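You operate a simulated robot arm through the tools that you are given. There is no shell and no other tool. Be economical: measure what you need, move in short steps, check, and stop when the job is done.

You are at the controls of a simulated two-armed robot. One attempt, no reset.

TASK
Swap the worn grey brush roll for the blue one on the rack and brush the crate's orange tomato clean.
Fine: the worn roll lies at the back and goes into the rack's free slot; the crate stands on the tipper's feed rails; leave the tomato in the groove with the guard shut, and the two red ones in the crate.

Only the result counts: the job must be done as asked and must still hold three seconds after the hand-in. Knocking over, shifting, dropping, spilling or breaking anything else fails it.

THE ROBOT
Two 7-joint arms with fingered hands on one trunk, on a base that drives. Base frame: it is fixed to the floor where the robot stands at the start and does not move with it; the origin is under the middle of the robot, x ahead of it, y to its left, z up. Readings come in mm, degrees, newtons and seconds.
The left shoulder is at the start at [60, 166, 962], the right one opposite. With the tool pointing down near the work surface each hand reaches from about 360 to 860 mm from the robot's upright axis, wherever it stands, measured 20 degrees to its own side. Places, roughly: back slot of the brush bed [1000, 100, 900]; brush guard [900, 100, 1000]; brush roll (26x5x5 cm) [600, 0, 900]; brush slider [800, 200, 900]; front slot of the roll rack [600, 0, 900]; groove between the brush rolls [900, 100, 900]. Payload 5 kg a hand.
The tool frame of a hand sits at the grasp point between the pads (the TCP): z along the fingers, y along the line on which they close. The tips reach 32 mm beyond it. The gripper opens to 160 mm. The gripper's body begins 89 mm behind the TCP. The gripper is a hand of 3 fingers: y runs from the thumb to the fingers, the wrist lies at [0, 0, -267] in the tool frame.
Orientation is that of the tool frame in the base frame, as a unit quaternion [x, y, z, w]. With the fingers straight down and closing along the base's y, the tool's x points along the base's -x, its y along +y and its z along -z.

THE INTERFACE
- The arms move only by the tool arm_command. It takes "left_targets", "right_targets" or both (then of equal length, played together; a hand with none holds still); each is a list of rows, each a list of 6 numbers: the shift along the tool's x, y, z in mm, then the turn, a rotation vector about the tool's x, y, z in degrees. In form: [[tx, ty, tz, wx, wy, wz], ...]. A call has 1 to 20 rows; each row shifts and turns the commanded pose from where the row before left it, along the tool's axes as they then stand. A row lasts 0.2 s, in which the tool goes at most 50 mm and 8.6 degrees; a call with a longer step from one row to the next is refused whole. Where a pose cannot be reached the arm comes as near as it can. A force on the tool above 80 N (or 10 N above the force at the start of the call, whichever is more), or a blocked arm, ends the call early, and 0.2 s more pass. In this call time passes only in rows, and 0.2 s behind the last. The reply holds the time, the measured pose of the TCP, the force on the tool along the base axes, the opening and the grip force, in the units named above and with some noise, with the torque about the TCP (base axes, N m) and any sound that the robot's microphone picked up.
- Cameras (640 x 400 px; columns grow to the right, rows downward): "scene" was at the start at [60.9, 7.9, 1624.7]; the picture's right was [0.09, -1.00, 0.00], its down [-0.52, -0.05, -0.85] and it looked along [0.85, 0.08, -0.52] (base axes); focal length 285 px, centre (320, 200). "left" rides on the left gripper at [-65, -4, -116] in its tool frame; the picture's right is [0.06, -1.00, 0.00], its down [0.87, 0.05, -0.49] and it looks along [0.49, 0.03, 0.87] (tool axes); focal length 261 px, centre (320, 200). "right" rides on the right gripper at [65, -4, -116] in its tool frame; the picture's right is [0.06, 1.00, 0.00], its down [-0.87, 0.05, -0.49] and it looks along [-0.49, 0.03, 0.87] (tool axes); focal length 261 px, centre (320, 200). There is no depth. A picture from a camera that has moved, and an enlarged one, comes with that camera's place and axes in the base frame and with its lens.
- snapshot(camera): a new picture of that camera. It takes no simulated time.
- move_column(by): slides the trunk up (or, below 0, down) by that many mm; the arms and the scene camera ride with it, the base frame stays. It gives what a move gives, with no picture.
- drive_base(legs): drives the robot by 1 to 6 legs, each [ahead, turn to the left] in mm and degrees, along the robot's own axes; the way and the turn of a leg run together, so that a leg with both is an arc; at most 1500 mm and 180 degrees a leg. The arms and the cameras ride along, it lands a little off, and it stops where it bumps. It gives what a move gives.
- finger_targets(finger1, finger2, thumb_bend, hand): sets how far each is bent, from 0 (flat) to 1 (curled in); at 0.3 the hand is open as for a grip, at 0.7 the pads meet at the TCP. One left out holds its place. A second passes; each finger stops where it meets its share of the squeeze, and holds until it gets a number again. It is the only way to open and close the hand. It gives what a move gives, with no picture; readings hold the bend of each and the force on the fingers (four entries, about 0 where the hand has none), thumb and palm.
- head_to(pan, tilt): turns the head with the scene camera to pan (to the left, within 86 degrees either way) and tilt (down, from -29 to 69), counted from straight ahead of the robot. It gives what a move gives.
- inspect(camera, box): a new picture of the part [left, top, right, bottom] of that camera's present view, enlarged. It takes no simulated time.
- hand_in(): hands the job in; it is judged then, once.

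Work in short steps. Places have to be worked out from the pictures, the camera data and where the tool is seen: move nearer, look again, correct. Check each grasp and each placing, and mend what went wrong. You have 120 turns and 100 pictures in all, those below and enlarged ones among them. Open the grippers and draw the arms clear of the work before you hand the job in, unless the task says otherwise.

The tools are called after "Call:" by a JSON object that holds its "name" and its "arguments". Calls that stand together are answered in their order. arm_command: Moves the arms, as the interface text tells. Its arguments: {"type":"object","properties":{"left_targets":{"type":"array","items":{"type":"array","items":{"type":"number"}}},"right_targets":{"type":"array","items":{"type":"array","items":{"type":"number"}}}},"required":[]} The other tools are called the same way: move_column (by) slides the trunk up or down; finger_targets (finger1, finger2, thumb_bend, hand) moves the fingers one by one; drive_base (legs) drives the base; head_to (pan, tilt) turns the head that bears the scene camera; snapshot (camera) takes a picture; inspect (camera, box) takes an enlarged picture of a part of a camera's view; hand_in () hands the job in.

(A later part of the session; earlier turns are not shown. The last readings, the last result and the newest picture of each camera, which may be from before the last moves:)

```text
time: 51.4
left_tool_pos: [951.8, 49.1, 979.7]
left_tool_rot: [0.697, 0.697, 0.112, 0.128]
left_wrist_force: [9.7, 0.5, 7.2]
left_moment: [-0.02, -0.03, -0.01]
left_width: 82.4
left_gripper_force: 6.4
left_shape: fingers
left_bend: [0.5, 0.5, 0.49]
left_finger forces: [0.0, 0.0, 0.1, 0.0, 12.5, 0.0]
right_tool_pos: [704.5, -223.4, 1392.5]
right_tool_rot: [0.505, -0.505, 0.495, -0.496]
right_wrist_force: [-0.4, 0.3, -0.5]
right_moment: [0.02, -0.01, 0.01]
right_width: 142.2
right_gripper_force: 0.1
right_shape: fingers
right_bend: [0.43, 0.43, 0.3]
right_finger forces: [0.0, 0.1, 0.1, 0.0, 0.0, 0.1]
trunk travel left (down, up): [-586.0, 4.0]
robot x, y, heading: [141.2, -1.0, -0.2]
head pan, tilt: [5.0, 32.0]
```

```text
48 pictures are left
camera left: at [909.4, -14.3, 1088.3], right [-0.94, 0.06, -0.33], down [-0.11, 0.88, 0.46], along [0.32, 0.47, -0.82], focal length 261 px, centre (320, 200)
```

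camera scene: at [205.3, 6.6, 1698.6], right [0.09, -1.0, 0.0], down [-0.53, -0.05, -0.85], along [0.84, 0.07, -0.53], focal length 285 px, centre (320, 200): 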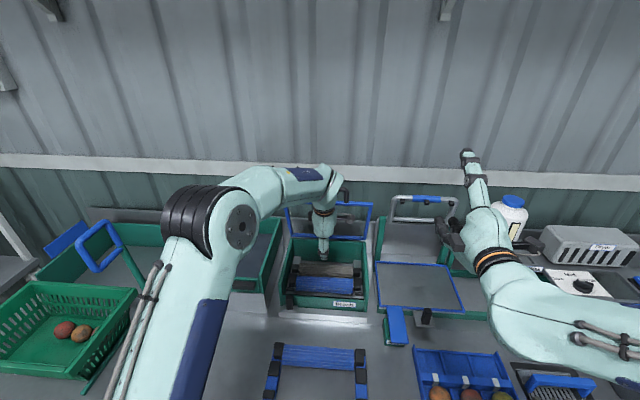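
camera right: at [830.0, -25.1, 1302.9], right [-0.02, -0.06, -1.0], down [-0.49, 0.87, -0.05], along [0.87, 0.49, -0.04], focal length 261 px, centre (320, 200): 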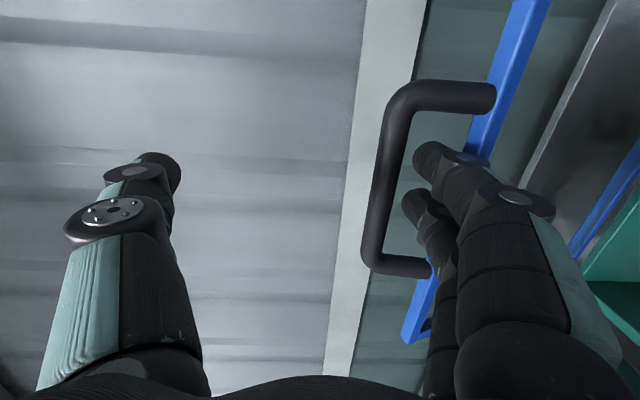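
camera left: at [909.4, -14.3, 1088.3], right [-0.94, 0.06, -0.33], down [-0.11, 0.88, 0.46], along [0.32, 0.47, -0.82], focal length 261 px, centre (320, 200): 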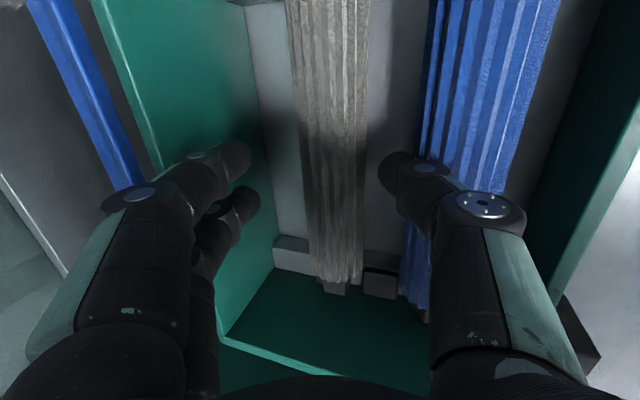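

The thumb still reports contact even higher up, so the contact may be elsewhere. I take a close look with the scene camera.

Call:
{"name": "inspect", "arguments": {"camera": "scene", "box": [270, 180, 390, 330]}}

Call:
{"name": "inspect", "arguments": {"camera": "right", "box": [0, 0, 640, 400]}}

```text
2.67 times, centred on (330, 255) of scene
camera zoom: at [207.0, 6.9, 1698.3], right [0.09, -1.0, 0.0], down [-0.53, -0.05, -0.85], along [0.84, 0.07, -0.53], focal length 761 px, centre (293, 53)
```

zoom: 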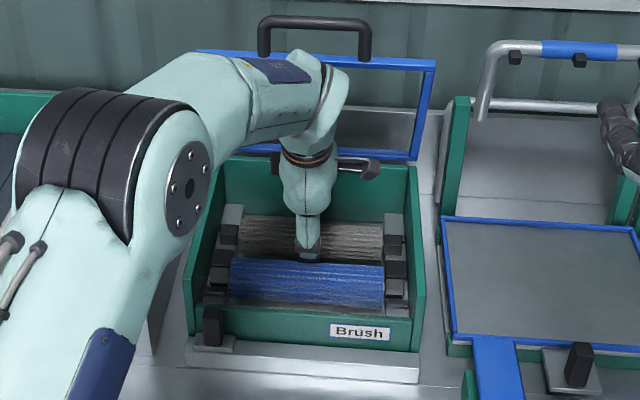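

```text
1.00 times, centred on (320, 200) of right (not enlarged: the box is as wide or as high as the picture)
camera zoom: at [589.2, -287.7, 1398.8], right [-0.02, -0.06, -1.0], down [-0.49, 0.87, -0.04], along [0.87, 0.49, -0.05], focal length 261 px, centre (320, 200)
```

zoom: 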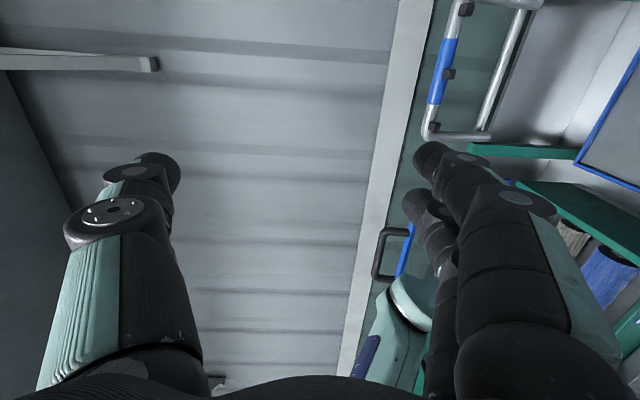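

Only the blue roll is near the thumb; the straighter thumb evidently reaches lower than I assumed. I shift 6 mm ahead, set the thumb to 0.5 and descend gently along the tool axis.

Call:
{"name": "finger_targets", "arguments": {"hand": "left", "thumb_bend": 0.5}}

Call:
{"name": "arm_command", "arguments": {"left_targets": [[0, 4, 2, 0, 0, 0], [0, 0, 10, 0, 0, 0], [0, 0, 10, 0, 0, 0]]}}

Call:
{"name": "snapshot", "arguments": {"camera": "left"}}

```text
time: 52.4
left_tool_pos: [951.1, 48.6, 981.7]
left_tool_rot: [0.696, 0.698, 0.114, 0.129]
left_wrist_force: [3.4, -0.4, 1.6]
left_moment: [-0.02, -0.09, 0.02]
left_width: 83.1
left_gripper_force: 1.4
left_shape: fingers
left_bend: [0.5, 0.5, 0.51]
left_finger forces: [0.1, 0.0, 0.0, 0.0, 2.6, 0.1]
right_tool_pos: [702.0, -222.6, 1393.2]
right_tool_rot: [0.505, -0.504, 0.495, -0.495]
right_wrist_force: [0.4, -0.9, 0.3]
right_moment: [-0.01, -0.01, -0.04]
right_width: 142.2
right_gripper_force: 0.1
right_shape: fingers
right_bend: [0.43, 0.43, 0.3]
right_finger forces: [0.0, 0.1, 0.1, 0.0, 0.1, 0.1]
trunk travel left (down, up): [-586.0, 4.0]
robot x, y, heading: [145.6, -1.9, 0.2]
head pan, tilt: [5.0, 32.0]
```

```text
time: 53.2
left_tool_pos: [962.8, 49.3, 963.8]
left_tool_rot: [0.696, 0.698, 0.112, 0.129]
left_wrist_force: [1.1, 0.3, 2.1]
left_moment: [-0.01, 0.04, 0.01]
left_width: 85.1
left_gripper_force: 1.2
left_shape: fingers
left_bend: [0.5, 0.5, 0.5]
left_finger forces: [0.0, 0.0, 0.1, 0.0, 3.0, 0.0]
right_tool_pos: [702.3, -222.2, 1392.7]
right_tool_rot: [0.505, -0.503, 0.496, -0.496]
right_wrist_force: [0.2, 0.0, -0.6]
right_moment: [0.01, -0.01, 0.01]
right_width: 142.0
right_gripper_force: 0.1
right_shape: fingers
right_bend: [0.43, 0.43, 0.3]
right_finger forces: [0.1, 0.1, 0.0, 0.0, 0.0, 0.1]
trunk travel left (down, up): [-586.0, 4.0]
robot x, y, heading: [144.1, 0.5, 0.1]
head pan, tilt: [5.0, 32.0]
```

```text
45 pictures are left
camera left: at [921.1, -13.2, 1072.7], right [-0.94, 0.06, -0.34], down [-0.11, 0.88, 0.46], along [0.32, 0.47, -0.82], focal length 261 px, centre (320, 200)
```

left: 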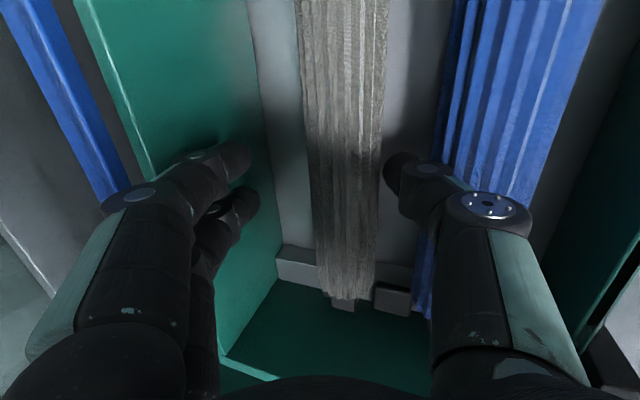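

Only 3 N now and the thumb is in the gap. I descend straight down in small rows.

Call:
{"name": "arm_command", "arguments": {"left_targets": [[0, -5, 9, 0, 0, 0], [0, -5, 9, 0, 0, 0], [0, -4, 9, 0, 0, 0]]}}

Call:
{"name": "snapshot", "arguments": {"camera": "left"}}

```text
time: 54.0
left_tool_pos: [970.2, 48.2, 954.1]
left_tool_rot: [0.693, 0.696, 0.122, 0.143]
left_wrist_force: [2.0, 2.4, 32.7]
left_moment: [0.04, 2.25, -0.1]
left_width: 86.4
left_gripper_force: 27.1
left_shape: fingers
left_bend: [0.5, 0.5, 0.51]
left_finger forces: [0.0, 0.0, 0.0, 0.1, 53.7, 0.0]
right_tool_pos: [702.4, -222.0, 1393.6]
right_tool_rot: [0.505, -0.503, 0.495, -0.497]
right_wrist_force: [0.0, -0.7, -0.7]
right_moment: [-0.01, -0.02, 0.01]
right_width: 141.9
right_gripper_force: 0.0
right_shape: fingers
right_bend: [0.43, 0.43, 0.3]
right_finger forces: [0.0, 0.0, 0.0, 0.0, 0.0, 0.0]
trunk travel left (down, up): [-586.0, 4.0]
robot x, y, heading: [139.9, 0.6, 0.3]
head pan, tilt: [5.0, 32.0]
stopped in row 3 (left hand): the force on the tool passed its limit at 81 N (the readings are from after the stop); the commanded pose is now the measured one
```

```text
44 pictures are left
camera left: at [924.3, -13.0, 1061.6], right [-0.93, 0.05, -0.37], down [-0.13, 0.88, 0.45], along [0.35, 0.47, -0.81], focal length 261 px, centre (320, 200)
```

left: 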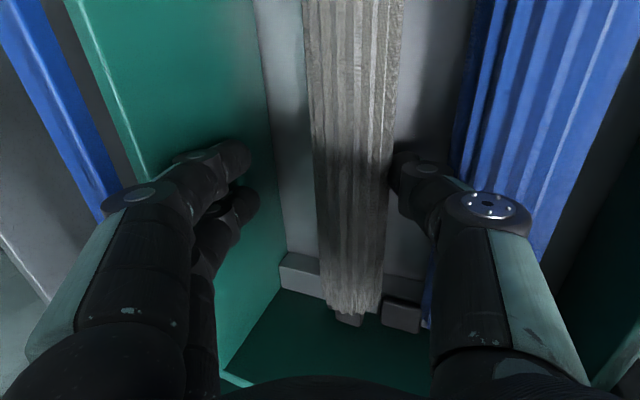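

The force is purely upward with the shadow touching the thumb tip: the thumb stands on the bed floor between the rolls, so the hand is low enough. I lift slightly and close the grip on the roll.

Call:
{"name": "arm_command", "arguments": {"left_targets": [[0, -3, -5, 2, 0, 0]]}}

Call:
{"name": "finger_targets", "arguments": {"hand": "left", "thumb_bend": 0.7, "finger1": 0.7, "finger2": 0.7}}

Call:
{"name": "snapshot", "arguments": {"camera": "left"}}

```text
time: 54.4
left_tool_pos: [964.4, 48.4, 951.4]
left_tool_rot: [0.697, 0.698, 0.108, 0.128]
left_wrist_force: [16.7, 0.8, 12.9]
left_moment: [-0.01, 0.77, -0.05]
left_width: 78.3
left_gripper_force: 26.0
left_shape: fingers
left_bend: [0.5, 0.5, 0.52]
left_finger forces: [0.0, 0.1, 0.1, 0.0, 50.8, 0.0]
right_tool_pos: [705.2, -222.0, 1392.1]
right_tool_rot: [0.505, -0.504, 0.495, -0.496]
right_wrist_force: [0.3, -0.9, 0.0]
right_moment: [0.02, 0.01, -0.03]
right_width: 142.3
right_gripper_force: 0.0
right_shape: fingers
right_bend: [0.43, 0.43, 0.3]
right_finger forces: [0.1, 0.1, 0.1, 0.1, 0.0, 0.0]
trunk travel left (down, up): [-586.0, 4.0]
robot x, y, heading: [142.0, -2.8, -0.3]
head pan, tilt: [5.0, 32.0]
```

```text
time: 55.4
left_tool_pos: [959.6, 48.8, 950.6]
left_tool_rot: [0.696, 0.699, 0.106, 0.125]
left_wrist_force: [-12.3, 2.1, -1.5]
left_moment: [0.07, 0.54, -0.03]
left_width: 46.8
left_gripper_force: 17.4
left_shape: fingers
left_bend: [0.63, 0.62, 0.63]
left_finger forces: [4.7, 4.7, 0.0, 0.0, 25.5, 0.0]
right_tool_pos: [701.1, -221.0, 1394.9]
right_tool_rot: [0.505, -0.503, 0.495, -0.497]
right_wrist_force: [0.3, 1.2, -0.2]
right_moment: [0.01, -0.02, -0.02]
right_width: 142.3
right_gripper_force: 0.1
right_shape: fingers
right_bend: [0.43, 0.43, 0.3]
right_finger forces: [0.1, 0.0, 0.0, 0.0, 0.1, 0.0]
trunk travel left (down, up): [-586.0, 4.0]
robot x, y, heading: [142.9, 0.8, -0.1]
head pan, tilt: [5.0, 32.0]
```

```text
43 pictures are left
camera left: at [919.3, -13.7, 1060.2], right [-0.94, 0.05, -0.32], down [-0.11, 0.88, 0.46], along [0.31, 0.47, -0.83], focal length 261 px, centre (320, 200)
```

left: 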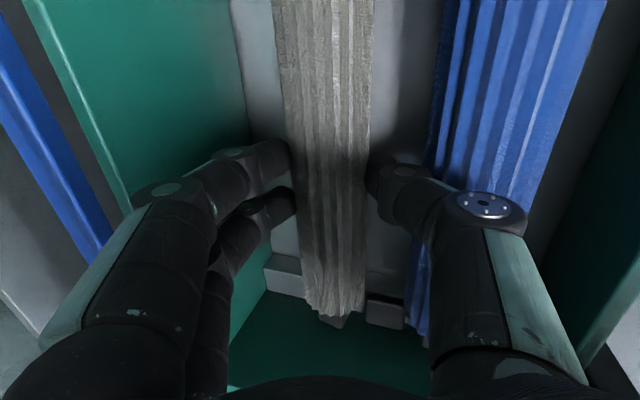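

The pads closed on the roll at 47 mm. I squeeze a bit more and lift 20 mm as a test.

Call:
{"name": "finger_targets", "arguments": {"hand": "left", "thumb_bend": 0.75, "finger1": 0.8, "finger2": 0.8}}

Call:
{"name": "arm_command", "arguments": {"left_targets": [[0, 3, -9.5, 0, 0, 0], [0, 3, -9.5, 0, 0, 0], [0, 3, -9.5, 0, 0, 0]]}}

Call:
{"name": "snapshot", "arguments": {"camera": "left"}}

```text
time: 56.4
left_tool_pos: [962.5, 48.8, 952.2]
left_tool_rot: [0.695, 0.699, 0.108, 0.127]
left_wrist_force: [-4.1, 0.5, 0.0]
left_moment: [0.03, 0.09, 0.04]
left_width: 45.8
left_gripper_force: 17.9
left_shape: fingers
left_bend: [0.65, 0.64, 0.63]
left_finger forces: [7.6, 7.6, 0.0, 0.0, 20.5, 0.0]
right_tool_pos: [702.7, -221.1, 1394.8]
right_tool_rot: [-0.504, 0.504, -0.496, 0.496]
right_wrist_force: [-0.1, 1.0, -0.2]
right_moment: [0.0, 0.0, 0.06]
right_width: 142.2
right_gripper_force: 0.0
right_shape: fingers
right_bend: [0.43, 0.43, 0.3]
right_finger forces: [0.1, 0.1, 0.1, 0.0, 0.1, 0.0]
trunk travel left (down, up): [-586.0, 4.0]
robot x, y, heading: [143.0, 0.2, -0.0]
head pan, tilt: [5.0, 32.0]
```

```text
time: 57.2
left_tool_pos: [961.2, 50.0, 982.1]
left_tool_rot: [0.695, 0.699, 0.108, 0.127]
left_wrist_force: [-0.8, 0.2, -2.1]
left_moment: [0.05, 0.01, -0.02]
left_width: 46.0
left_gripper_force: 18.3
left_shape: fingers
left_bend: [0.64, 0.64, 0.63]
left_finger forces: [8.6, 8.5, 0.0, 0.1, 18.8, 0.0]
right_tool_pos: [703.6, -221.8, 1393.6]
right_tool_rot: [0.504, -0.504, 0.496, -0.496]
right_wrist_force: [0.0, 0.5, -0.2]
right_moment: [0.02, 0.0, -0.01]
right_width: 142.0
right_gripper_force: 0.1
right_shape: fingers
right_bend: [0.43, 0.43, 0.3]
right_finger forces: [0.1, 0.0, 0.0, 0.0, 0.1, 0.0]
trunk travel left (down, up): [-586.0, 4.0]
robot x, y, heading: [141.1, -0.2, 0.1]
head pan, tilt: [5.0, 32.0]
```

```text
42 pictures are left
camera left: at [920.0, -12.8, 1091.3], right [-0.94, 0.05, -0.33], down [-0.11, 0.88, 0.46], along [0.31, 0.47, -0.83], focal length 261 px, centre (320, 200)
```

left: 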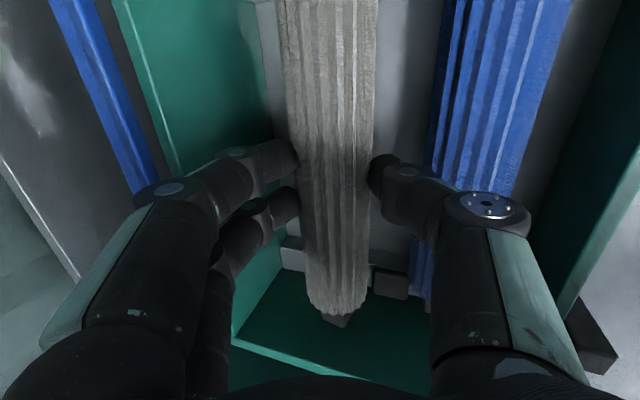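

The grey roll came out cleanly. I take it up and back out of the box, keeping the 20° tilt so that its square end caps stay aligned.

Call:
{"name": "arm_command", "arguments": {"left_targets": [[0, -2.2, -42.7, 0, 0, 0], [0, -2.2, -42.7, 0, 0, 0], [0, -2.2, -42.7, 0, 0, 0], [0, -36.5, -13.3, 0, 0, 0], [0, -36.5, -13.3, 0, 0, 0], [0, -36.5, -13.3, 0, 0, 0], [0, -36.5, -13.3, 0, 0, 0], [0, -36.5, -13.3, 0, 0, 0], [0, -36.5, -13.3, 0, 0, 0], [0, -36.5, -13.3, 0, 0, 0], [0, -36.5, -13.3, 0, 0, 0]]}}

Call:
{"name": "snapshot", "arguments": {"camera": "left"}}

Call:
{"name": "snapshot", "arguments": {"camera": "scene"}}

```text
time: 59.6
left_tool_pos: [601.3, 56.8, 1106.2]
left_tool_rot: [0.696, 0.699, 0.107, 0.127]
left_wrist_force: [-0.5, -0.2, -2.2]
left_moment: [-0.01, -0.02, 0.01]
left_width: 45.8
left_gripper_force: 17.2
left_shape: fingers
left_bend: [0.64, 0.64, 0.63]
left_finger forces: [8.5, 8.2, 0.0, 0.0, 18.1, 0.1]
right_tool_pos: [701.7, -221.8, 1395.2]
right_tool_rot: [0.505, -0.503, 0.496, -0.496]
right_wrist_force: [-1.0, 0.3, 0.2]
right_moment: [-0.01, -0.01, 0.04]
right_width: 142.1
right_gripper_force: 0.1
right_shape: fingers
right_bend: [0.43, 0.43, 0.3]
right_finger forces: [0.0, 0.1, 0.0, 0.0, 0.0, 0.0]
trunk travel left (down, up): [-586.0, 4.0]
robot x, y, heading: [140.7, -0.2, 0.0]
head pan, tilt: [5.0, 32.0]
```

```text
41 pictures are left
camera left: at [560.6, -6.5, 1215.9], right [-0.94, 0.05, -0.33], down [-0.11, 0.88, 0.46], along [0.31, 0.47, -0.83], focal length 261 px, centre (320, 200)
```

left: 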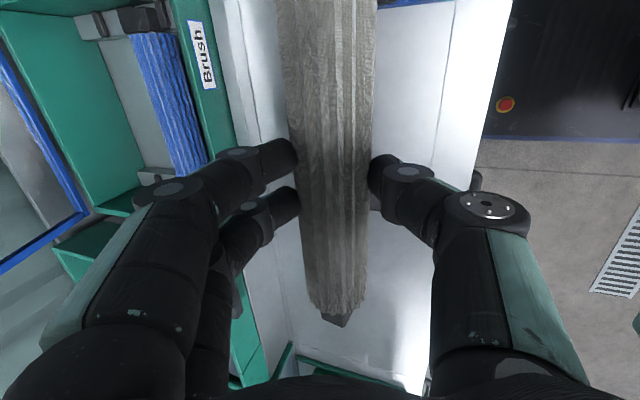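

```text
40 pictures are left
camera scene: at [203.6, 7.3, 1698.6], right [0.09, -1.0, 0.0], down [-0.53, -0.05, -0.85], along [0.84, 0.08, -0.53], focal length 285 px, centre (320, 200)
```

scene: 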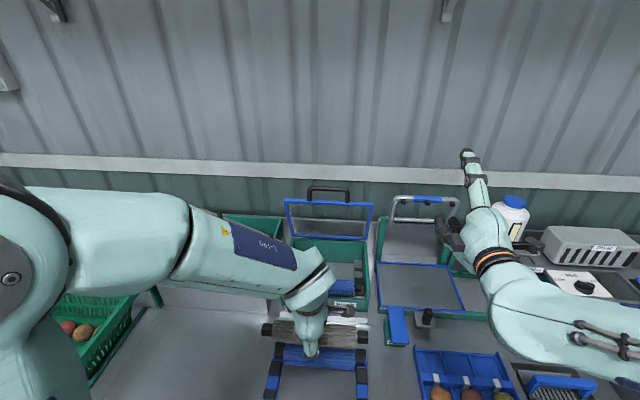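

The roll is held firmly. I enlarge the rack region to see slot positions relative to the roll.

Call:
{"name": "inspect", "arguments": {"camera": "scene", "box": [230, 280, 400, 400]}}

Call:
{"name": "head_to", "arguments": {"pan": 3, "tilt": 58}}

Call:
{"name": "inspect", "arguments": {"camera": "scene", "box": [220, 80, 420, 280]}}

```text
3.33 times, centred on (315, 340) of scene
camera zoom: at [203.6, 7.3, 1698.6], right [0.09, -1.0, 0.0], down [-0.53, -0.05, -0.85], along [0.84, 0.08, -0.53], focal length 951 px, centre (337, -267)
```

zoom: 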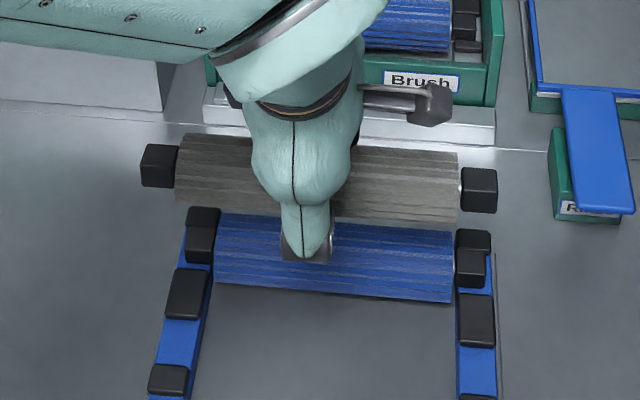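

```text
time: 60.5
left_tool_pos: [603.7, 55.3, 1106.2]
left_tool_rot: [0.695, 0.7, 0.107, 0.127]
left_wrist_force: [-0.2, -0.2, -1.7]
left_moment: [0.03, 0.02, -0.03]
left_width: 46.2
left_gripper_force: 17.6
left_shape: fingers
left_bend: [0.64, 0.64, 0.63]
left_finger forces: [8.4, 8.3, 0.1, 0.1, 18.0, 0.0]
right_tool_pos: [702.4, -222.0, 1394.2]
right_tool_rot: [0.505, -0.503, 0.496, -0.496]
right_wrist_force: [-0.6, -0.2, -0.2]
right_moment: [0.0, 0.04, -0.01]
right_width: 142.2
right_gripper_force: 0.1
right_shape: fingers
right_bend: [0.43, 0.43, 0.3]
right_finger forces: [0.0, 0.0, 0.0, 0.0, 0.0, 0.0]
trunk travel left (down, up): [-586.0, 4.0]
robot x, y, heading: [141.7, -0.1, 0.3]
head pan, tilt: [3.0, 58.0]
```

```text
2.00 times, centred on (320, 180) of scene
camera zoom: at [184.4, 2.9, 1662.1], right [0.05, -1.0, 0.0], down [-0.85, -0.05, -0.53], along [0.53, 0.03, -0.85], focal length 570 px, centre (320, 240)
```

zoom: 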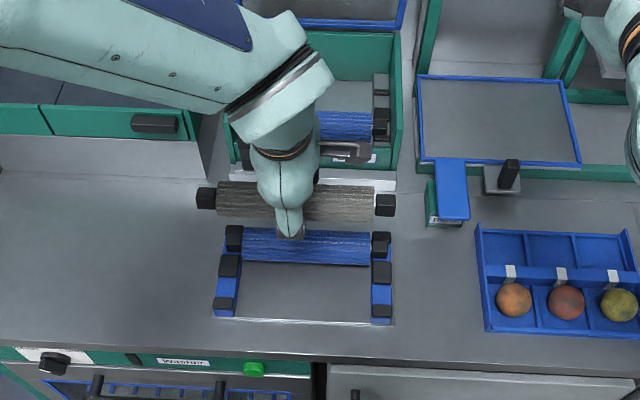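

Measured: held roll axis ≈ TCP+(15, 3, −47); rack's rear roll ≈ x 643, z 905; free slot ≈ x 571. I bring the roll above the free slot and check before lowering.

Call:
{"name": "arm_command", "arguments": {"left_targets": [[-2.1, -25.3, 25.2, 0, 0, 0], [-2.1, -25.3, 25.2, 0, 0, 0], [-2.1, -25.3, 25.2, 0, 0, 0]]}}

Call:
{"name": "inspect", "arguments": {"camera": "scene", "box": [260, 160, 380, 260]}}

Call:
{"name": "snapshot", "arguments": {"camera": "left"}}

```text
time: 61.3
left_tool_pos: [556.3, 43.9, 1010.9]
left_tool_rot: [0.696, 0.699, 0.108, 0.128]
left_wrist_force: [-0.9, -0.4, -1.3]
left_moment: [0.02, 0.02, 0.0]
left_width: 46.0
left_gripper_force: 17.4
left_shape: fingers
left_bend: [0.64, 0.64, 0.63]
left_finger forces: [8.4, 8.2, 0.1, 0.0, 18.0, 0.0]
right_tool_pos: [703.0, -223.6, 1393.0]
right_tool_rot: [0.504, -0.504, 0.495, -0.497]
right_wrist_force: [0.2, 0.2, 0.1]
right_moment: [-0.02, -0.01, 0.05]
right_width: 142.3
right_gripper_force: 0.0
right_shape: fingers
right_bend: [0.43, 0.43, 0.3]
right_finger forces: [0.1, 0.1, 0.0, 0.2, 0.1, 0.1]
trunk travel left (down, up): [-586.0, 4.0]
robot x, y, heading: [146.6, 0.7, 0.0]
head pan, tilt: [3.0, 58.0]
```

```text
4.00 times, centred on (320, 210) of scene
camera zoom: at [184.2, 1.3, 1662.1], right [0.05, -1.0, 0.0], down [-0.85, -0.05, -0.53], along [0.53, 0.03, -0.85], focal length 1141 px, centre (320, 160)
```

zoom: 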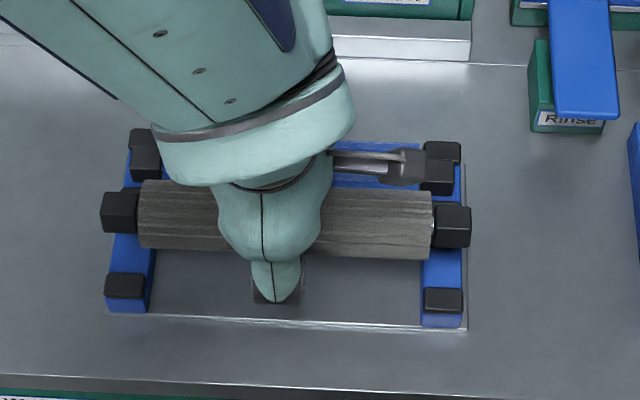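

```text
36 pictures are left
camera left: at [515.9, -17.4, 1120.4], right [-0.94, 0.05, -0.33], down [-0.11, 0.88, 0.46], along [0.31, 0.47, -0.83], focal length 261 px, centre (320, 200)
```

left: 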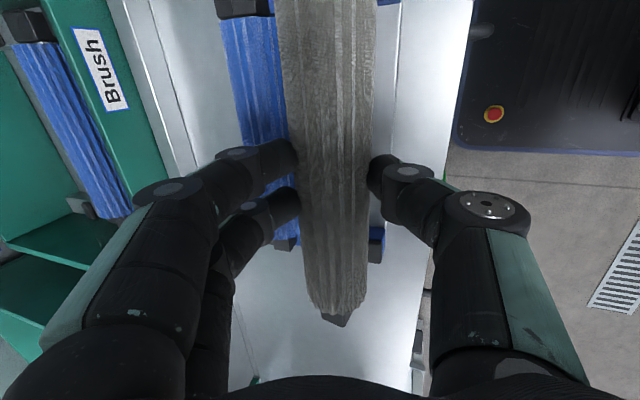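

The scene view puts the roll about 9 mm too far ahead and 3 mm right of the free slot. I correct and lower to just above the stops.

Call:
{"name": "arm_command", "arguments": {"left_targets": [[3.8, -17, 21.6, 0, 0, 0]]}}

Call:
{"name": "inspect", "arguments": {"camera": "scene", "box": [260, 160, 380, 260]}}

```text
time: 61.7
left_tool_pos: [547.6, 44.8, 986.1]
left_tool_rot: [0.696, 0.699, 0.107, 0.127]
left_wrist_force: [0.0, -0.3, -1.6]
left_moment: [0.03, 0.01, 0.01]
left_width: 46.0
left_gripper_force: 17.6
left_shape: fingers
left_bend: [0.64, 0.64, 0.63]
left_finger forces: [8.4, 8.2, 0.0, 0.0, 18.0, 0.0]
right_tool_pos: [703.3, -223.6, 1393.7]
right_tool_rot: [0.504, -0.504, 0.495, -0.496]
right_wrist_force: [-0.1, -1.7, -0.2]
right_moment: [-0.01, 0.0, 0.03]
right_width: 142.1
right_gripper_force: 0.0
right_shape: fingers
right_bend: [0.43, 0.43, 0.3]
right_finger forces: [0.0, 0.0, 0.0, 0.0, 0.0, 0.1]
trunk travel left (down, up): [-586.0, 4.0]
robot x, y, heading: [141.0, -0.3, -0.0]
head pan, tilt: [3.0, 58.0]
```

```text
4.00 times, centred on (320, 210) of scene
camera zoom: at [184.4, 0.5, 1662.0], right [0.05, -1.0, 0.0], down [-0.85, -0.04, -0.53], along [0.53, 0.03, -0.85], focal length 1141 px, centre (320, 160)
```

zoom: 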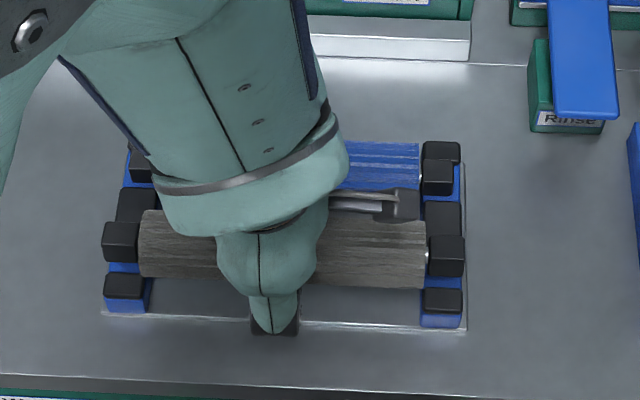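

Comparing with how the rear roll's cap sits between its stops, the roll would land about 13 mm too near. I shift it ahead by 13 mm and lower 12 mm, then check again.

Call:
{"name": "arm_command", "arguments": {"left_targets": [[2, 12.3, 4.2, 0, 0, 0], [0.4, -3.9, 11.4, 0, 0, 0]]}}

Call:
{"name": "inspect", "arguments": {"camera": "scene", "box": [270, 190, 370, 250]}}

```text
time: 62.3
left_tool_pos: [560.3, 50.4, 971.6]
left_tool_rot: [0.696, 0.699, 0.108, 0.127]
left_wrist_force: [0.5, 0.5, -1.2]
left_moment: [-0.01, 0.01, 0.02]
left_width: 45.7
left_gripper_force: 17.3
left_shape: fingers
left_bend: [0.64, 0.64, 0.63]
left_finger forces: [8.4, 8.1, 0.0, 0.0, 18.0, 0.1]
right_tool_pos: [703.5, -222.0, 1394.2]
right_tool_rot: [0.505, -0.503, 0.496, -0.496]
right_wrist_force: [-0.1, 0.1, -0.4]
right_moment: [0.0, -0.05, -0.04]
right_width: 142.1
right_gripper_force: 0.1
right_shape: fingers
right_bend: [0.43, 0.43, 0.3]
right_finger forces: [0.0, 0.1, 0.0, 0.0, 0.0, 0.0]
trunk travel left (down, up): [-586.0, 4.0]
robot x, y, heading: [148.8, -1.8, 0.3]
head pan, tilt: [3.0, 58.0]
```

```text
6.40 times, centred on (320, 220) of scene
camera zoom: at [184.1, 2.9, 1662.0], right [0.05, -1.0, 0.0], down [-0.85, -0.05, -0.53], along [0.53, 0.03, -0.85], focal length 1826 px, centre (320, 72)
```

zoom: 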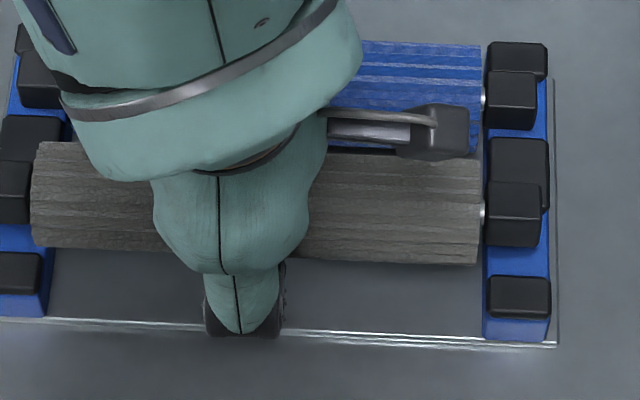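

Now the cap lines up between the mid and front stops. I lower the last 19 mm gently.

Call:
{"name": "arm_command", "arguments": {"left_targets": [[0.3, -2.9, 8.6, 0, 0, 0], [0.3, -2.9, 8.6, 0, 0, 0], [0, -0.6, 1.9, 0, 0, 0]]}}

Call:
{"name": "inspect", "arguments": {"camera": "scene", "box": [270, 190, 370, 250]}}

```text
time: 63.1
left_tool_pos: [560.1, 50.9, 951.7]
left_tool_rot: [0.695, 0.699, 0.107, 0.126]
left_wrist_force: [0.1, 0.6, -1.5]
left_moment: [-0.02, 0.02, 0.04]
left_width: 46.1
left_gripper_force: 17.3
left_shape: fingers
left_bend: [0.64, 0.64, 0.63]
left_finger forces: [8.4, 8.2, 0.0, 0.0, 17.9, 0.0]
right_tool_pos: [703.3, -222.4, 1393.2]
right_tool_rot: [0.505, -0.504, 0.495, -0.496]
right_wrist_force: [-0.4, -0.7, -0.7]
right_moment: [0.0, -0.01, -0.02]
right_width: 142.2
right_gripper_force: 0.1
right_shape: fingers
right_bend: [0.43, 0.43, 0.3]
right_finger forces: [0.0, 0.1, 0.1, 0.0, 0.0, 0.0]
trunk travel left (down, up): [-586.0, 4.0]
robot x, y, heading: [144.4, 1.8, 0.2]
head pan, tilt: [3.0, 58.0]
```

```text
6.40 times, centred on (320, 220) of scene
camera zoom: at [184.3, 2.8, 1662.0], right [0.05, -1.0, 0.0], down [-0.85, -0.05, -0.53], along [0.53, 0.03, -0.85], focal length 1826 px, centre (320, 72)
```

zoom: 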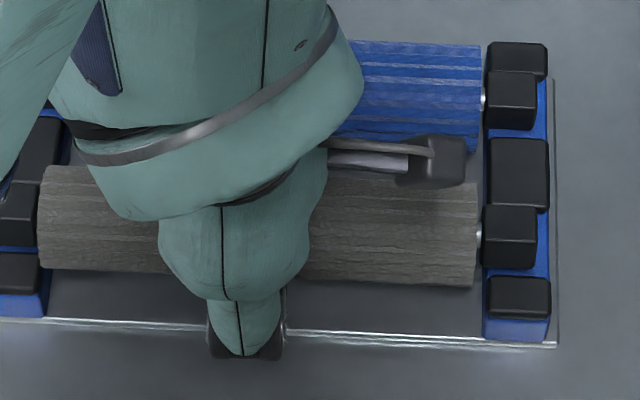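

It is entering the slot; the weight is still on the hand. I lower on in small steps until it is carried.

Call:
{"name": "arm_command", "arguments": {"left_targets": [[0, -1, 3, 0, 0, 0], [0, -1, 3, 0, 0, 0]]}}

Call:
{"name": "inspect", "arguments": {"camera": "scene", "box": [270, 190, 370, 250]}}

```text
time: 63.7
left_tool_pos: [558.9, 49.6, 945.2]
left_tool_rot: [0.695, 0.699, 0.106, 0.126]
left_wrist_force: [0.6, 0.3, -1.4]
left_moment: [0.01, 0.04, 0.01]
left_width: 45.9
left_gripper_force: 17.3
left_shape: fingers
left_bend: [0.64, 0.64, 0.63]
left_finger forces: [8.4, 8.1, 0.0, 0.0, 18.0, 0.0]
right_tool_pos: [702.9, -221.0, 1393.8]
right_tool_rot: [0.505, -0.504, 0.494, -0.496]
right_wrist_force: [0.0, -0.2, 0.0]
right_moment: [-0.01, 0.01, 0.01]
right_width: 142.1
right_gripper_force: 0.0
right_shape: fingers
right_bend: [0.43, 0.43, 0.3]
right_finger forces: [0.0, 0.1, 0.0, 0.1, 0.0, 0.0]
trunk travel left (down, up): [-586.0, 4.0]
robot x, y, heading: [144.0, -4.5, 0.1]
head pan, tilt: [3.0, 58.0]
```

```text
6.40 times, centred on (320, 220) of scene
camera zoom: at [184.4, 2.8, 1662.0], right [0.05, -1.0, 0.0], down [-0.85, -0.05, -0.53], along [0.53, 0.03, -0.85], focal length 1826 px, centre (320, 72)
```

zoom: 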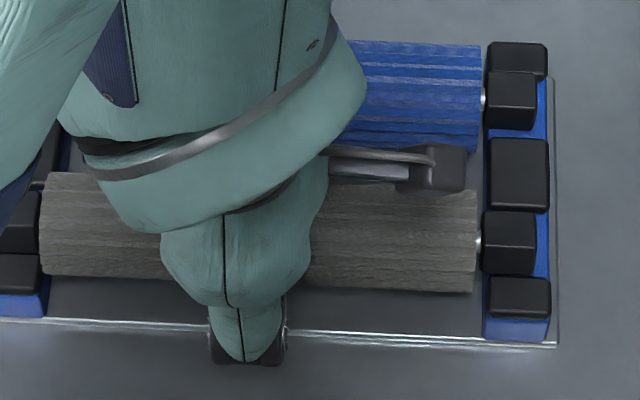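

Nearly there; the cap is close to the front stop and 2 mm left. I nudge +3 mm in x, −2.4 mm in y and lower further.

Call:
{"name": "arm_command", "arguments": {"left_targets": [[-2.3, 2.8, 1, 0, 0, 0], [0, -1.3, 3.8, 0, 0, 0], [0, -1.3, 3.8, 0, 0, 0]]}}

Call:
{"name": "inspect", "arguments": {"camera": "scene", "box": [270, 190, 370, 250]}}

```text
time: 64.5
left_tool_pos: [562.9, 46.3, 939.0]
left_tool_rot: [0.695, 0.699, 0.107, 0.128]
left_wrist_force: [-1.6, 1.6, 9.0]
left_moment: [0.05, 0.15, 0.0]
left_width: 45.9
left_gripper_force: 20.7
left_shape: fingers
left_bend: [0.64, 0.64, 0.64]
left_finger forces: [10.3, 10.5, 0.0, 0.1, 19.9, 0.0]
right_tool_pos: [701.5, -222.6, 1394.1]
right_tool_rot: [0.504, -0.504, 0.496, -0.497]
right_wrist_force: [0.0, 1.3, 0.5]
right_moment: [-0.02, 0.0, 0.01]
right_width: 141.9
right_gripper_force: 0.0
right_shape: fingers
right_bend: [0.43, 0.43, 0.3]
right_finger forces: [0.1, 0.0, 0.0, 0.0, 0.1, 0.0]
trunk travel left (down, up): [-586.0, 4.0]
robot x, y, heading: [147.0, -0.2, 0.2]
head pan, tilt: [3.0, 58.0]
```

```text
6.40 times, centred on (320, 220) of scene
camera zoom: at [183.5, 2.9, 1662.3], right [0.05, -1.0, 0.0], down [-0.85, -0.05, -0.53], along [0.53, 0.03, -0.85], focal length 1826 px, centre (320, 72)
```

zoom: 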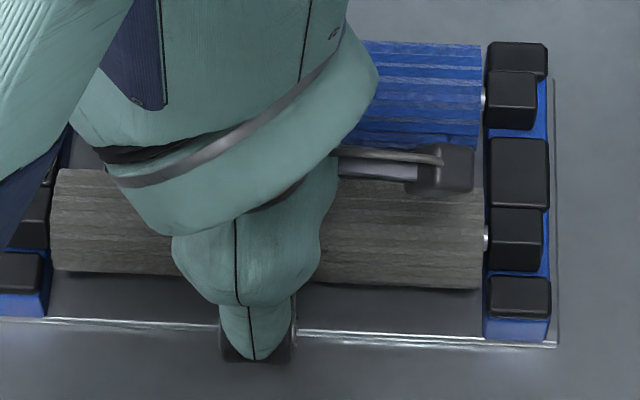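

The roll is carried by the slot (+9 N) and its cap sits just as the rear one does. I release and raise the hand along the tool axis.

Call:
{"name": "finger_targets", "arguments": {"hand": "left", "thumb_bend": 0.52, "finger1": 0.52, "finger2": 0.52}}

Call:
{"name": "arm_command", "arguments": {"left_targets": [[0, 0, -20, 0, 0, 0], [0, 0, -40, 0, 0, 0], [0, 0, -45, 0, 0, 0]]}}

Call:
{"name": "snapshot", "arguments": {"camera": "left"}}

Call:
{"name": "inspect", "arguments": {"camera": "scene", "box": [250, 180, 390, 260]}}

```text
time: 65.5
left_tool_pos: [563.0, 46.8, 938.2]
left_tool_rot: [0.696, 0.699, 0.107, 0.127]
left_wrist_force: [-0.8, 0.3, 0.0]
left_moment: [0.03, -0.01, 0.01]
left_width: 78.0
left_gripper_force: 0.1
left_shape: fingers
left_bend: [0.52, 0.52, 0.52]
left_finger forces: [0.1, 0.0, 0.0, 0.1, 0.0, 0.0]
right_tool_pos: [702.4, -221.9, 1393.2]
right_tool_rot: [0.505, -0.503, 0.495, -0.497]
right_wrist_force: [-0.1, -0.2, 0.4]
right_moment: [0.01, 0.02, 0.02]
right_width: 142.2
right_gripper_force: 0.2
right_shape: fingers
right_bend: [0.43, 0.43, 0.3]
right_finger forces: [0.0, 0.0, 0.1, 0.0, 0.0, 0.0]
trunk travel left (down, up): [-586.0, 4.0]
robot x, y, heading: [149.2, -1.0, -0.0]
head pan, tilt: [3.0, 58.0]
```

```text
time: 66.3
left_tool_pos: [527.0, 49.0, 1037.1]
left_tool_rot: [0.696, 0.699, 0.106, 0.127]
left_wrist_force: [0.5, 0.7, -0.4]
left_moment: [-0.05, -0.01, -0.01]
left_width: 78.3
left_gripper_force: 0.0
left_shape: fingers
left_bend: [0.52, 0.52, 0.52]
left_finger forces: [0.1, 0.1, 0.0, 0.0, 0.0, 0.0]
right_tool_pos: [701.6, -221.8, 1394.4]
right_tool_rot: [0.505, -0.503, 0.496, -0.496]
right_wrist_force: [0.0, 0.7, 0.4]
right_moment: [-0.04, 0.02, 0.01]
right_width: 142.0
right_gripper_force: 0.0
right_shape: fingers
right_bend: [0.43, 0.43, 0.3]
right_finger forces: [0.0, 0.0, 0.0, 0.1, 0.1, 0.0]
trunk travel left (down, up): [-586.0, 4.0]
robot x, y, heading: [137.7, 0.7, 0.2]
head pan, tilt: [3.0, 58.0]
```

```text
30 pictures are left
camera left: at [487.0, -12.2, 1146.5], right [-0.94, 0.05, -0.33], down [-0.11, 0.88, 0.46], along [0.31, 0.47, -0.83], focal length 261 px, centre (320, 200)
```

left: 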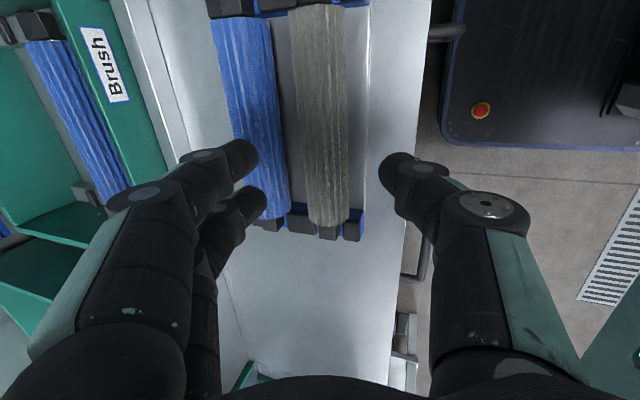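

```text
4.57 times, centred on (320, 220) of scene
camera zoom: at [182.7, 3.5, 1662.0], right [0.05, -1.0, 0.0], down [-0.85, -0.05, -0.53], along [0.53, 0.03, -0.85], focal length 1304 px, centre (320, 109)
```

zoom: 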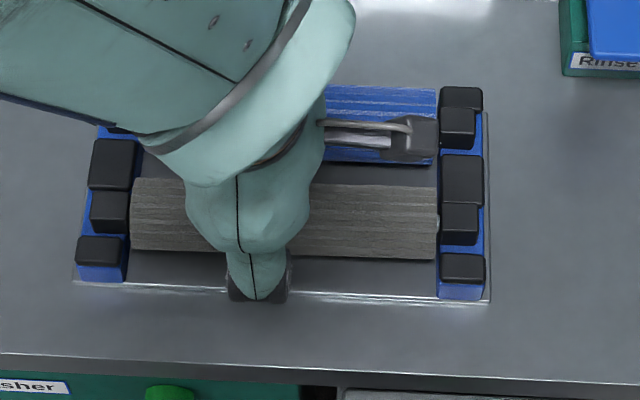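

The worn roll sits in the front slot. Next is the blue roll at about 75 mm further ahead (it is thicker, ~56 mm); I move over it with the thumb narrower to fit between both rolls.

Call:
{"name": "finger_targets", "arguments": {"hand": "left", "thumb_bend": 0.56, "finger1": 0.51, "finger2": 0.51}}

Call:
{"name": "arm_command", "arguments": {"left_targets": [[-1, 35, 14, 0, 0, 0], [-1, 35, 14, 0, 0, 0], [0, 0, 30, 0, 0, 0]]}}

Call:
{"name": "snapshot", "arguments": {"camera": "left"}}

```text
time: 67.3
left_tool_pos: [530.6, 49.1, 1036.2]
left_tool_rot: [0.696, 0.699, 0.108, 0.126]
left_wrist_force: [-0.1, 0.2, 0.8]
left_moment: [-0.01, 0.03, 0.01]
left_width: 73.4
left_gripper_force: 0.1
left_shape: fingers
left_bend: [0.51, 0.51, 0.56]
left_finger forces: [0.0, 0.1, 0.0, 0.0, 0.1, 0.0]
right_tool_pos: [703.0, -222.0, 1393.7]
right_tool_rot: [0.504, -0.503, 0.495, -0.497]
right_wrist_force: [0.4, -0.3, 0.4]
right_moment: [0.01, 0.0, 0.02]
right_width: 142.0
right_gripper_force: 0.0
right_shape: fingers
right_bend: [0.43, 0.43, 0.3]
right_finger forces: [0.0, 0.0, 0.1, 0.1, 0.0, 0.0]
trunk travel left (down, up): [-586.0, 4.0]
robot x, y, heading: [143.6, 2.4, 0.2]
head pan, tilt: [3.0, 58.0]
```

```text
time: 68.1
left_tool_pos: [615.7, 47.3, 1003.8]
left_tool_rot: [0.696, 0.699, 0.107, 0.126]
left_wrist_force: [-0.2, -0.4, 0.9]
left_moment: [-0.04, 0.02, -0.01]
left_width: 72.9
left_gripper_force: 0.1
left_shape: fingers
left_bend: [0.51, 0.51, 0.56]
left_finger forces: [0.1, 0.1, 0.0, 0.1, 0.0, 0.0]
right_tool_pos: [703.1, -221.3, 1392.3]
right_tool_rot: [-0.505, 0.505, -0.494, 0.496]
right_wrist_force: [0.2, 0.4, -0.8]
right_moment: [0.01, -0.02, 0.0]
right_width: 142.0
right_gripper_force: 0.1
right_shape: fingers
right_bend: [0.43, 0.43, 0.3]
right_finger forces: [0.1, 0.0, 0.1, 0.0, 0.0, 0.1]
trunk travel left (down, up): [-586.0, 4.0]
robot x, y, heading: [142.1, -5.4, -0.1]
head pan, tilt: [3.0, 58.0]
```

```text
28 pictures are left
camera left: at [574.0, -15.2, 1114.1], right [-0.94, 0.05, -0.33], down [-0.11, 0.88, 0.46], along [0.31, 0.47, -0.83], focal length 261 px, centre (320, 200)
```

left: 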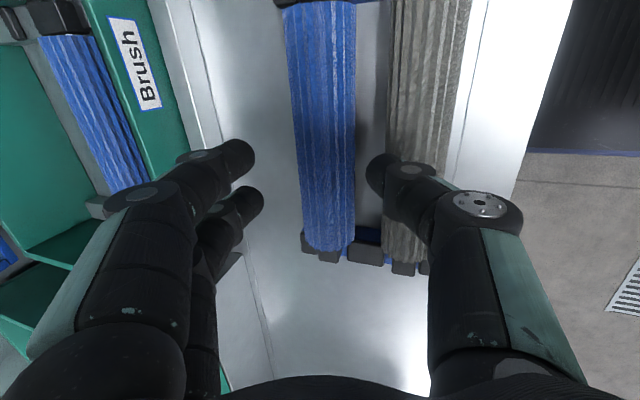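

The gap centre lies at about tool y −45; I set the thumb to 0.53, shift 4 mm back and advance along the tool axis in steps.

Call:
{"name": "finger_targets", "arguments": {"hand": "left", "thumb_bend": 0.53}}

Call:
{"name": "arm_command", "arguments": {"left_targets": [[0, -4, 0, 0, 0, 0], [0, 0, 20, 0, 0, 0], [0, 0, 15, 0, 0, 0], [0, 0, 10, 0, 0, 0]]}}

Call:
{"name": "snapshot", "arguments": {"camera": "left"}}

```text
time: 69.1
left_tool_pos: [614.1, 47.3, 1005.4]
left_tool_rot: [0.695, 0.699, 0.108, 0.126]
left_wrist_force: [0.2, -0.3, 1.0]
left_moment: [0.04, -0.01, -0.01]
left_width: 78.7
left_gripper_force: 0.1
left_shape: fingers
left_bend: [0.51, 0.51, 0.53]
left_finger forces: [0.0, 0.0, 0.0, 0.1, 0.1, 0.0]
right_tool_pos: [702.5, -222.7, 1394.6]
right_tool_rot: [0.504, -0.503, 0.496, -0.497]
right_wrist_force: [-0.7, 0.4, 0.0]
right_moment: [0.02, 0.0, -0.01]
right_width: 142.3
right_gripper_force: 0.1
right_shape: fingers
right_bend: [0.43, 0.43, 0.3]
right_finger forces: [0.0, 0.0, 0.0, 0.1, 0.0, 0.0]
trunk travel left (down, up): [-586.0, 4.0]
robot x, y, heading: [147.4, -1.0, -0.0]
head pan, tilt: [3.0, 58.0]
```

```text
time: 70.1
left_tool_pos: [624.8, 45.7, 961.8]
left_tool_rot: [0.695, 0.699, 0.107, 0.126]
left_wrist_force: [0.8, 1.0, 0.5]
left_moment: [0.02, 0.01, 0.0]
left_width: 76.9
left_gripper_force: 1.1
left_shape: fingers
left_bend: [0.51, 0.51, 0.54]
left_finger forces: [0.0, 0.1, 0.0, 0.0, 1.1, 0.0]
right_tool_pos: [704.6, -221.9, 1393.0]
right_tool_rot: [0.505, -0.503, 0.496, -0.496]
right_wrist_force: [0.4, 0.2, -0.4]
right_moment: [0.02, 0.02, -0.01]
right_width: 142.1
right_gripper_force: 0.0
right_shape: fingers
right_bend: [0.43, 0.43, 0.3]
right_finger forces: [0.0, 0.1, 0.1, 0.0, 0.0, 0.0]
trunk travel left (down, up): [-586.0, 4.0]
robot x, y, heading: [144.4, -2.2, 0.3]
head pan, tilt: [3.0, 58.0]
```

```text
27 pictures are left
camera left: at [584.3, -15.8, 1071.5], right [-0.94, 0.05, -0.33], down [-0.11, 0.88, 0.46], along [0.31, 0.47, -0.83], focal length 261 px, centre (320, 200)
```

left: 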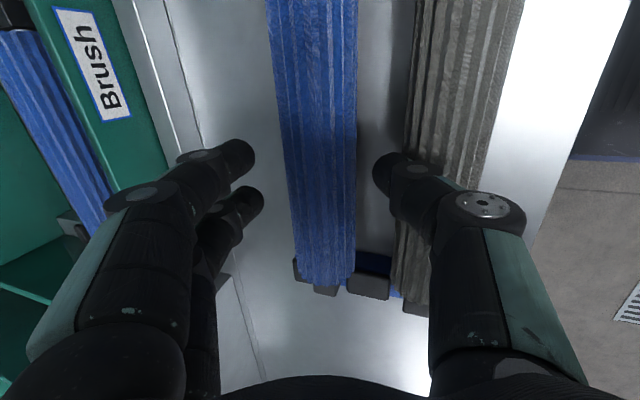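

The thumb is in the gap with only 1 N. I go 17 mm deeper with a slight forward shift.

Call:
{"name": "arm_command", "arguments": {"left_targets": [[0, 2, 7, 0, 0, 0], [0, 1, 7, 0, 0, 0], [0, 0, 4, 0, 0, 0]]}}

Call:
{"name": "finger_targets", "arguments": {"hand": "left", "thumb_bend": 0.75, "finger1": 0.8, "finger2": 0.8}}

Call:
{"name": "snapshot", "arguments": {"camera": "left"}}

```text
time: 70.9
left_tool_pos: [634.1, 46.1, 945.5]
left_tool_rot: [0.696, 0.698, 0.108, 0.127]
left_wrist_force: [3.8, -0.5, 8.8]
left_moment: [0.01, 0.3, 0.03]
left_width: 74.4
left_gripper_force: 4.3
left_shape: fingers
left_bend: [0.51, 0.51, 0.54]
left_finger forces: [0.0, 0.0, 0.1, 0.1, 8.6, 0.0]
right_tool_pos: [703.0, -222.0, 1393.5]
right_tool_rot: [0.505, -0.504, 0.495, -0.496]
right_wrist_force: [-0.5, 0.6, -0.1]
right_moment: [0.0, 0.0, 0.03]
right_width: 142.0
right_gripper_force: 0.0
right_shape: fingers
right_bend: [0.43, 0.43, 0.3]
right_finger forces: [0.0, 0.0, 0.0, 0.1, 0.1, 0.0]
trunk travel left (down, up): [-586.0, 4.0]
robot x, y, heading: [144.7, -1.5, 0.1]
head pan, tilt: [3.0, 58.0]
```

```text
time: 71.9
left_tool_pos: [631.4, 44.6, 944.6]
left_tool_rot: [0.695, 0.699, 0.108, 0.127]
left_wrist_force: [-2.6, 0.5, 6.0]
left_moment: [0.05, -0.05, -0.02]
left_width: 34.6
left_gripper_force: 13.2
left_shape: fingers
left_bend: [0.62, 0.61, 0.69]
left_finger forces: [6.4, 6.7, 0.0, 0.1, 13.3, 0.1]
right_tool_pos: [701.2, -220.9, 1393.4]
right_tool_rot: [0.505, -0.504, 0.495, -0.496]
right_wrist_force: [0.4, 0.4, -0.8]
right_moment: [0.0, 0.01, 0.01]
right_width: 142.2
right_gripper_force: 0.2
right_shape: fingers
right_bend: [0.43, 0.43, 0.3]
right_finger forces: [0.0, 0.1, 0.0, 0.0, 0.0, 0.0]
trunk travel left (down, up): [-586.0, 4.0]
robot x, y, heading: [141.3, -2.4, 0.0]
head pan, tilt: [3.0, 58.0]
```

```text
26 pictures are left
camera left: at [591.6, -16.5, 1054.8], right [-0.94, 0.05, -0.33], down [-0.11, 0.88, 0.46], along [0.31, 0.47, -0.83], focal length 261 px, centre (320, 200)
```

left: 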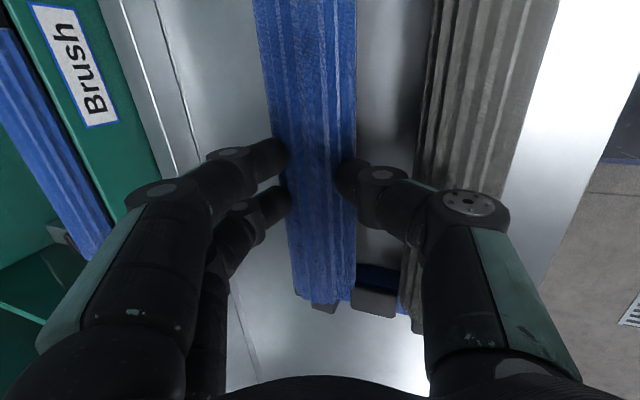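

The pads closed at only 35 mm, i.e. too high on the roll. I reopen (thumb 0.56), go about 9 mm deeper and close again.

Call:
{"name": "finger_targets", "arguments": {"hand": "left", "thumb_bend": 0.55, "finger1": 0.5, "finger2": 0.5}}

Call:
{"name": "arm_command", "arguments": {"left_targets": [[0, -2, 4, 0, 0, 0], [0, -1, 4, 0, 0, 0], [0, 0, 4, 0, 0, 0]]}}

Call:
{"name": "snapshot", "arguments": {"camera": "left"}}

```text
time: 72.9
left_tool_pos: [633.7, 46.2, 944.8]
left_tool_rot: [0.695, 0.699, 0.107, 0.127]
left_wrist_force: [1.7, -0.5, 0.0]
left_moment: [0.01, 0.04, 0.02]
left_width: 75.3
left_gripper_force: 0.1
left_shape: fingers
left_bend: [0.5, 0.5, 0.55]
left_finger forces: [0.0, 0.1, 0.0, 0.0, 1.7, 0.0]
right_tool_pos: [702.8, -222.2, 1393.5]
right_tool_rot: [0.504, -0.504, 0.495, -0.496]
right_wrist_force: [-0.1, 0.5, -1.1]
right_moment: [-0.01, -0.03, -0.01]
right_width: 142.2
right_gripper_force: 0.0
right_shape: fingers
right_bend: [0.43, 0.43, 0.3]
right_finger forces: [0.0, 0.1, 0.0, 0.1, 0.0, 0.0]
trunk travel left (down, up): [-586.0, 4.0]
robot x, y, heading: [141.9, 1.9, -0.0]
head pan, tilt: [3.0, 58.0]
```

```text
time: 73.7
left_tool_pos: [636.3, 44.5, 933.0]
left_tool_rot: [0.696, 0.698, 0.107, 0.128]
left_wrist_force: [10.2, 1.5, 14.3]
left_moment: [0.09, 0.52, -0.09]
left_width: 66.6
left_gripper_force: 8.8
left_shape: fingers
left_bend: [0.5, 0.5, 0.57]
left_finger forces: [0.0, 0.1, 0.0, 0.1, 17.5, 0.0]
right_tool_pos: [704.7, -222.4, 1393.7]
right_tool_rot: [0.505, -0.503, 0.495, -0.496]
right_wrist_force: [-0.5, 0.6, 0.6]
right_moment: [0.03, 0.02, 0.03]
right_width: 142.1
right_gripper_force: 0.0
right_shape: fingers
right_bend: [0.43, 0.43, 0.3]
right_finger forces: [0.1, 0.0, 0.0, 0.0, 0.1, 0.1]
trunk travel left (down, up): [-586.0, 4.0]
robot x, y, heading: [144.7, 1.1, 0.2]
head pan, tilt: [3.0, 58.0]
```

```text
25 pictures are left
camera left: at [593.7, -17.8, 1043.0], right [-0.94, 0.05, -0.33], down [-0.11, 0.88, 0.46], along [0.32, 0.47, -0.83], focal length 261 px, centre (320, 200)
```

left: 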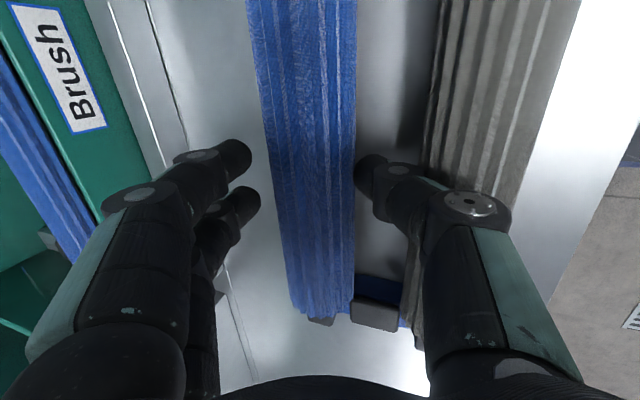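

The hand is 12 mm deeper with the thumb close to the blue roll's side. I close again.

Call:
{"name": "finger_targets", "arguments": {"hand": "left", "thumb_bend": 0.68, "finger1": 0.8, "finger2": 0.8}}

Call:
{"name": "snapshot", "arguments": {"camera": "left"}}

```text
time: 74.7
left_tool_pos: [633.4, 45.4, 932.2]
left_tool_rot: [0.695, 0.7, 0.106, 0.126]
left_wrist_force: [0.0, 0.6, 0.9]
left_moment: [0.0, 0.06, -0.04]
left_width: 51.2
left_gripper_force: 13.5
left_shape: fingers
left_bend: [0.58, 0.58, 0.65]
left_finger forces: [6.7, 6.7, 0.0, 0.0, 13.2, 0.0]
right_tool_pos: [702.1, -221.0, 1393.8]
right_tool_rot: [0.505, -0.503, 0.496, -0.497]
right_wrist_force: [0.0, 0.4, 0.9]
right_moment: [-0.01, -0.01, 0.03]
right_width: 142.1
right_gripper_force: 0.0
right_shape: fingers
right_bend: [0.43, 0.43, 0.3]
right_finger forces: [0.1, 0.1, 0.0, 0.0, 0.0, 0.1]
trunk travel left (down, up): [-586.0, 4.0]
robot x, y, heading: [145.1, -2.5, 0.3]
head pan, tilt: [3.0, 58.0]
```

```text
24 pictures are left
camera left: at [592.5, -17.1, 1042.1], right [-0.94, 0.05, -0.33], down [-0.11, 0.88, 0.46], along [0.31, 0.47, -0.83], focal length 261 px, centre (320, 200)
```

left: 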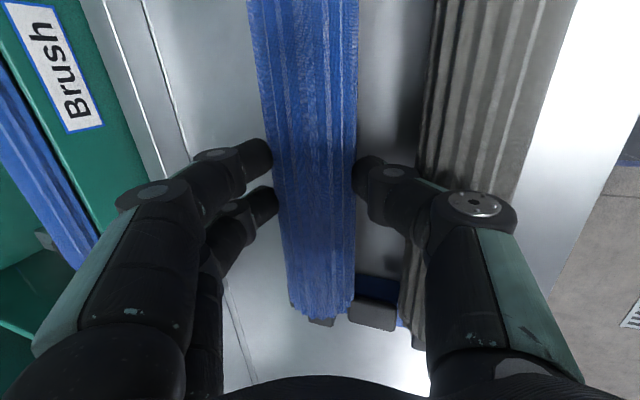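

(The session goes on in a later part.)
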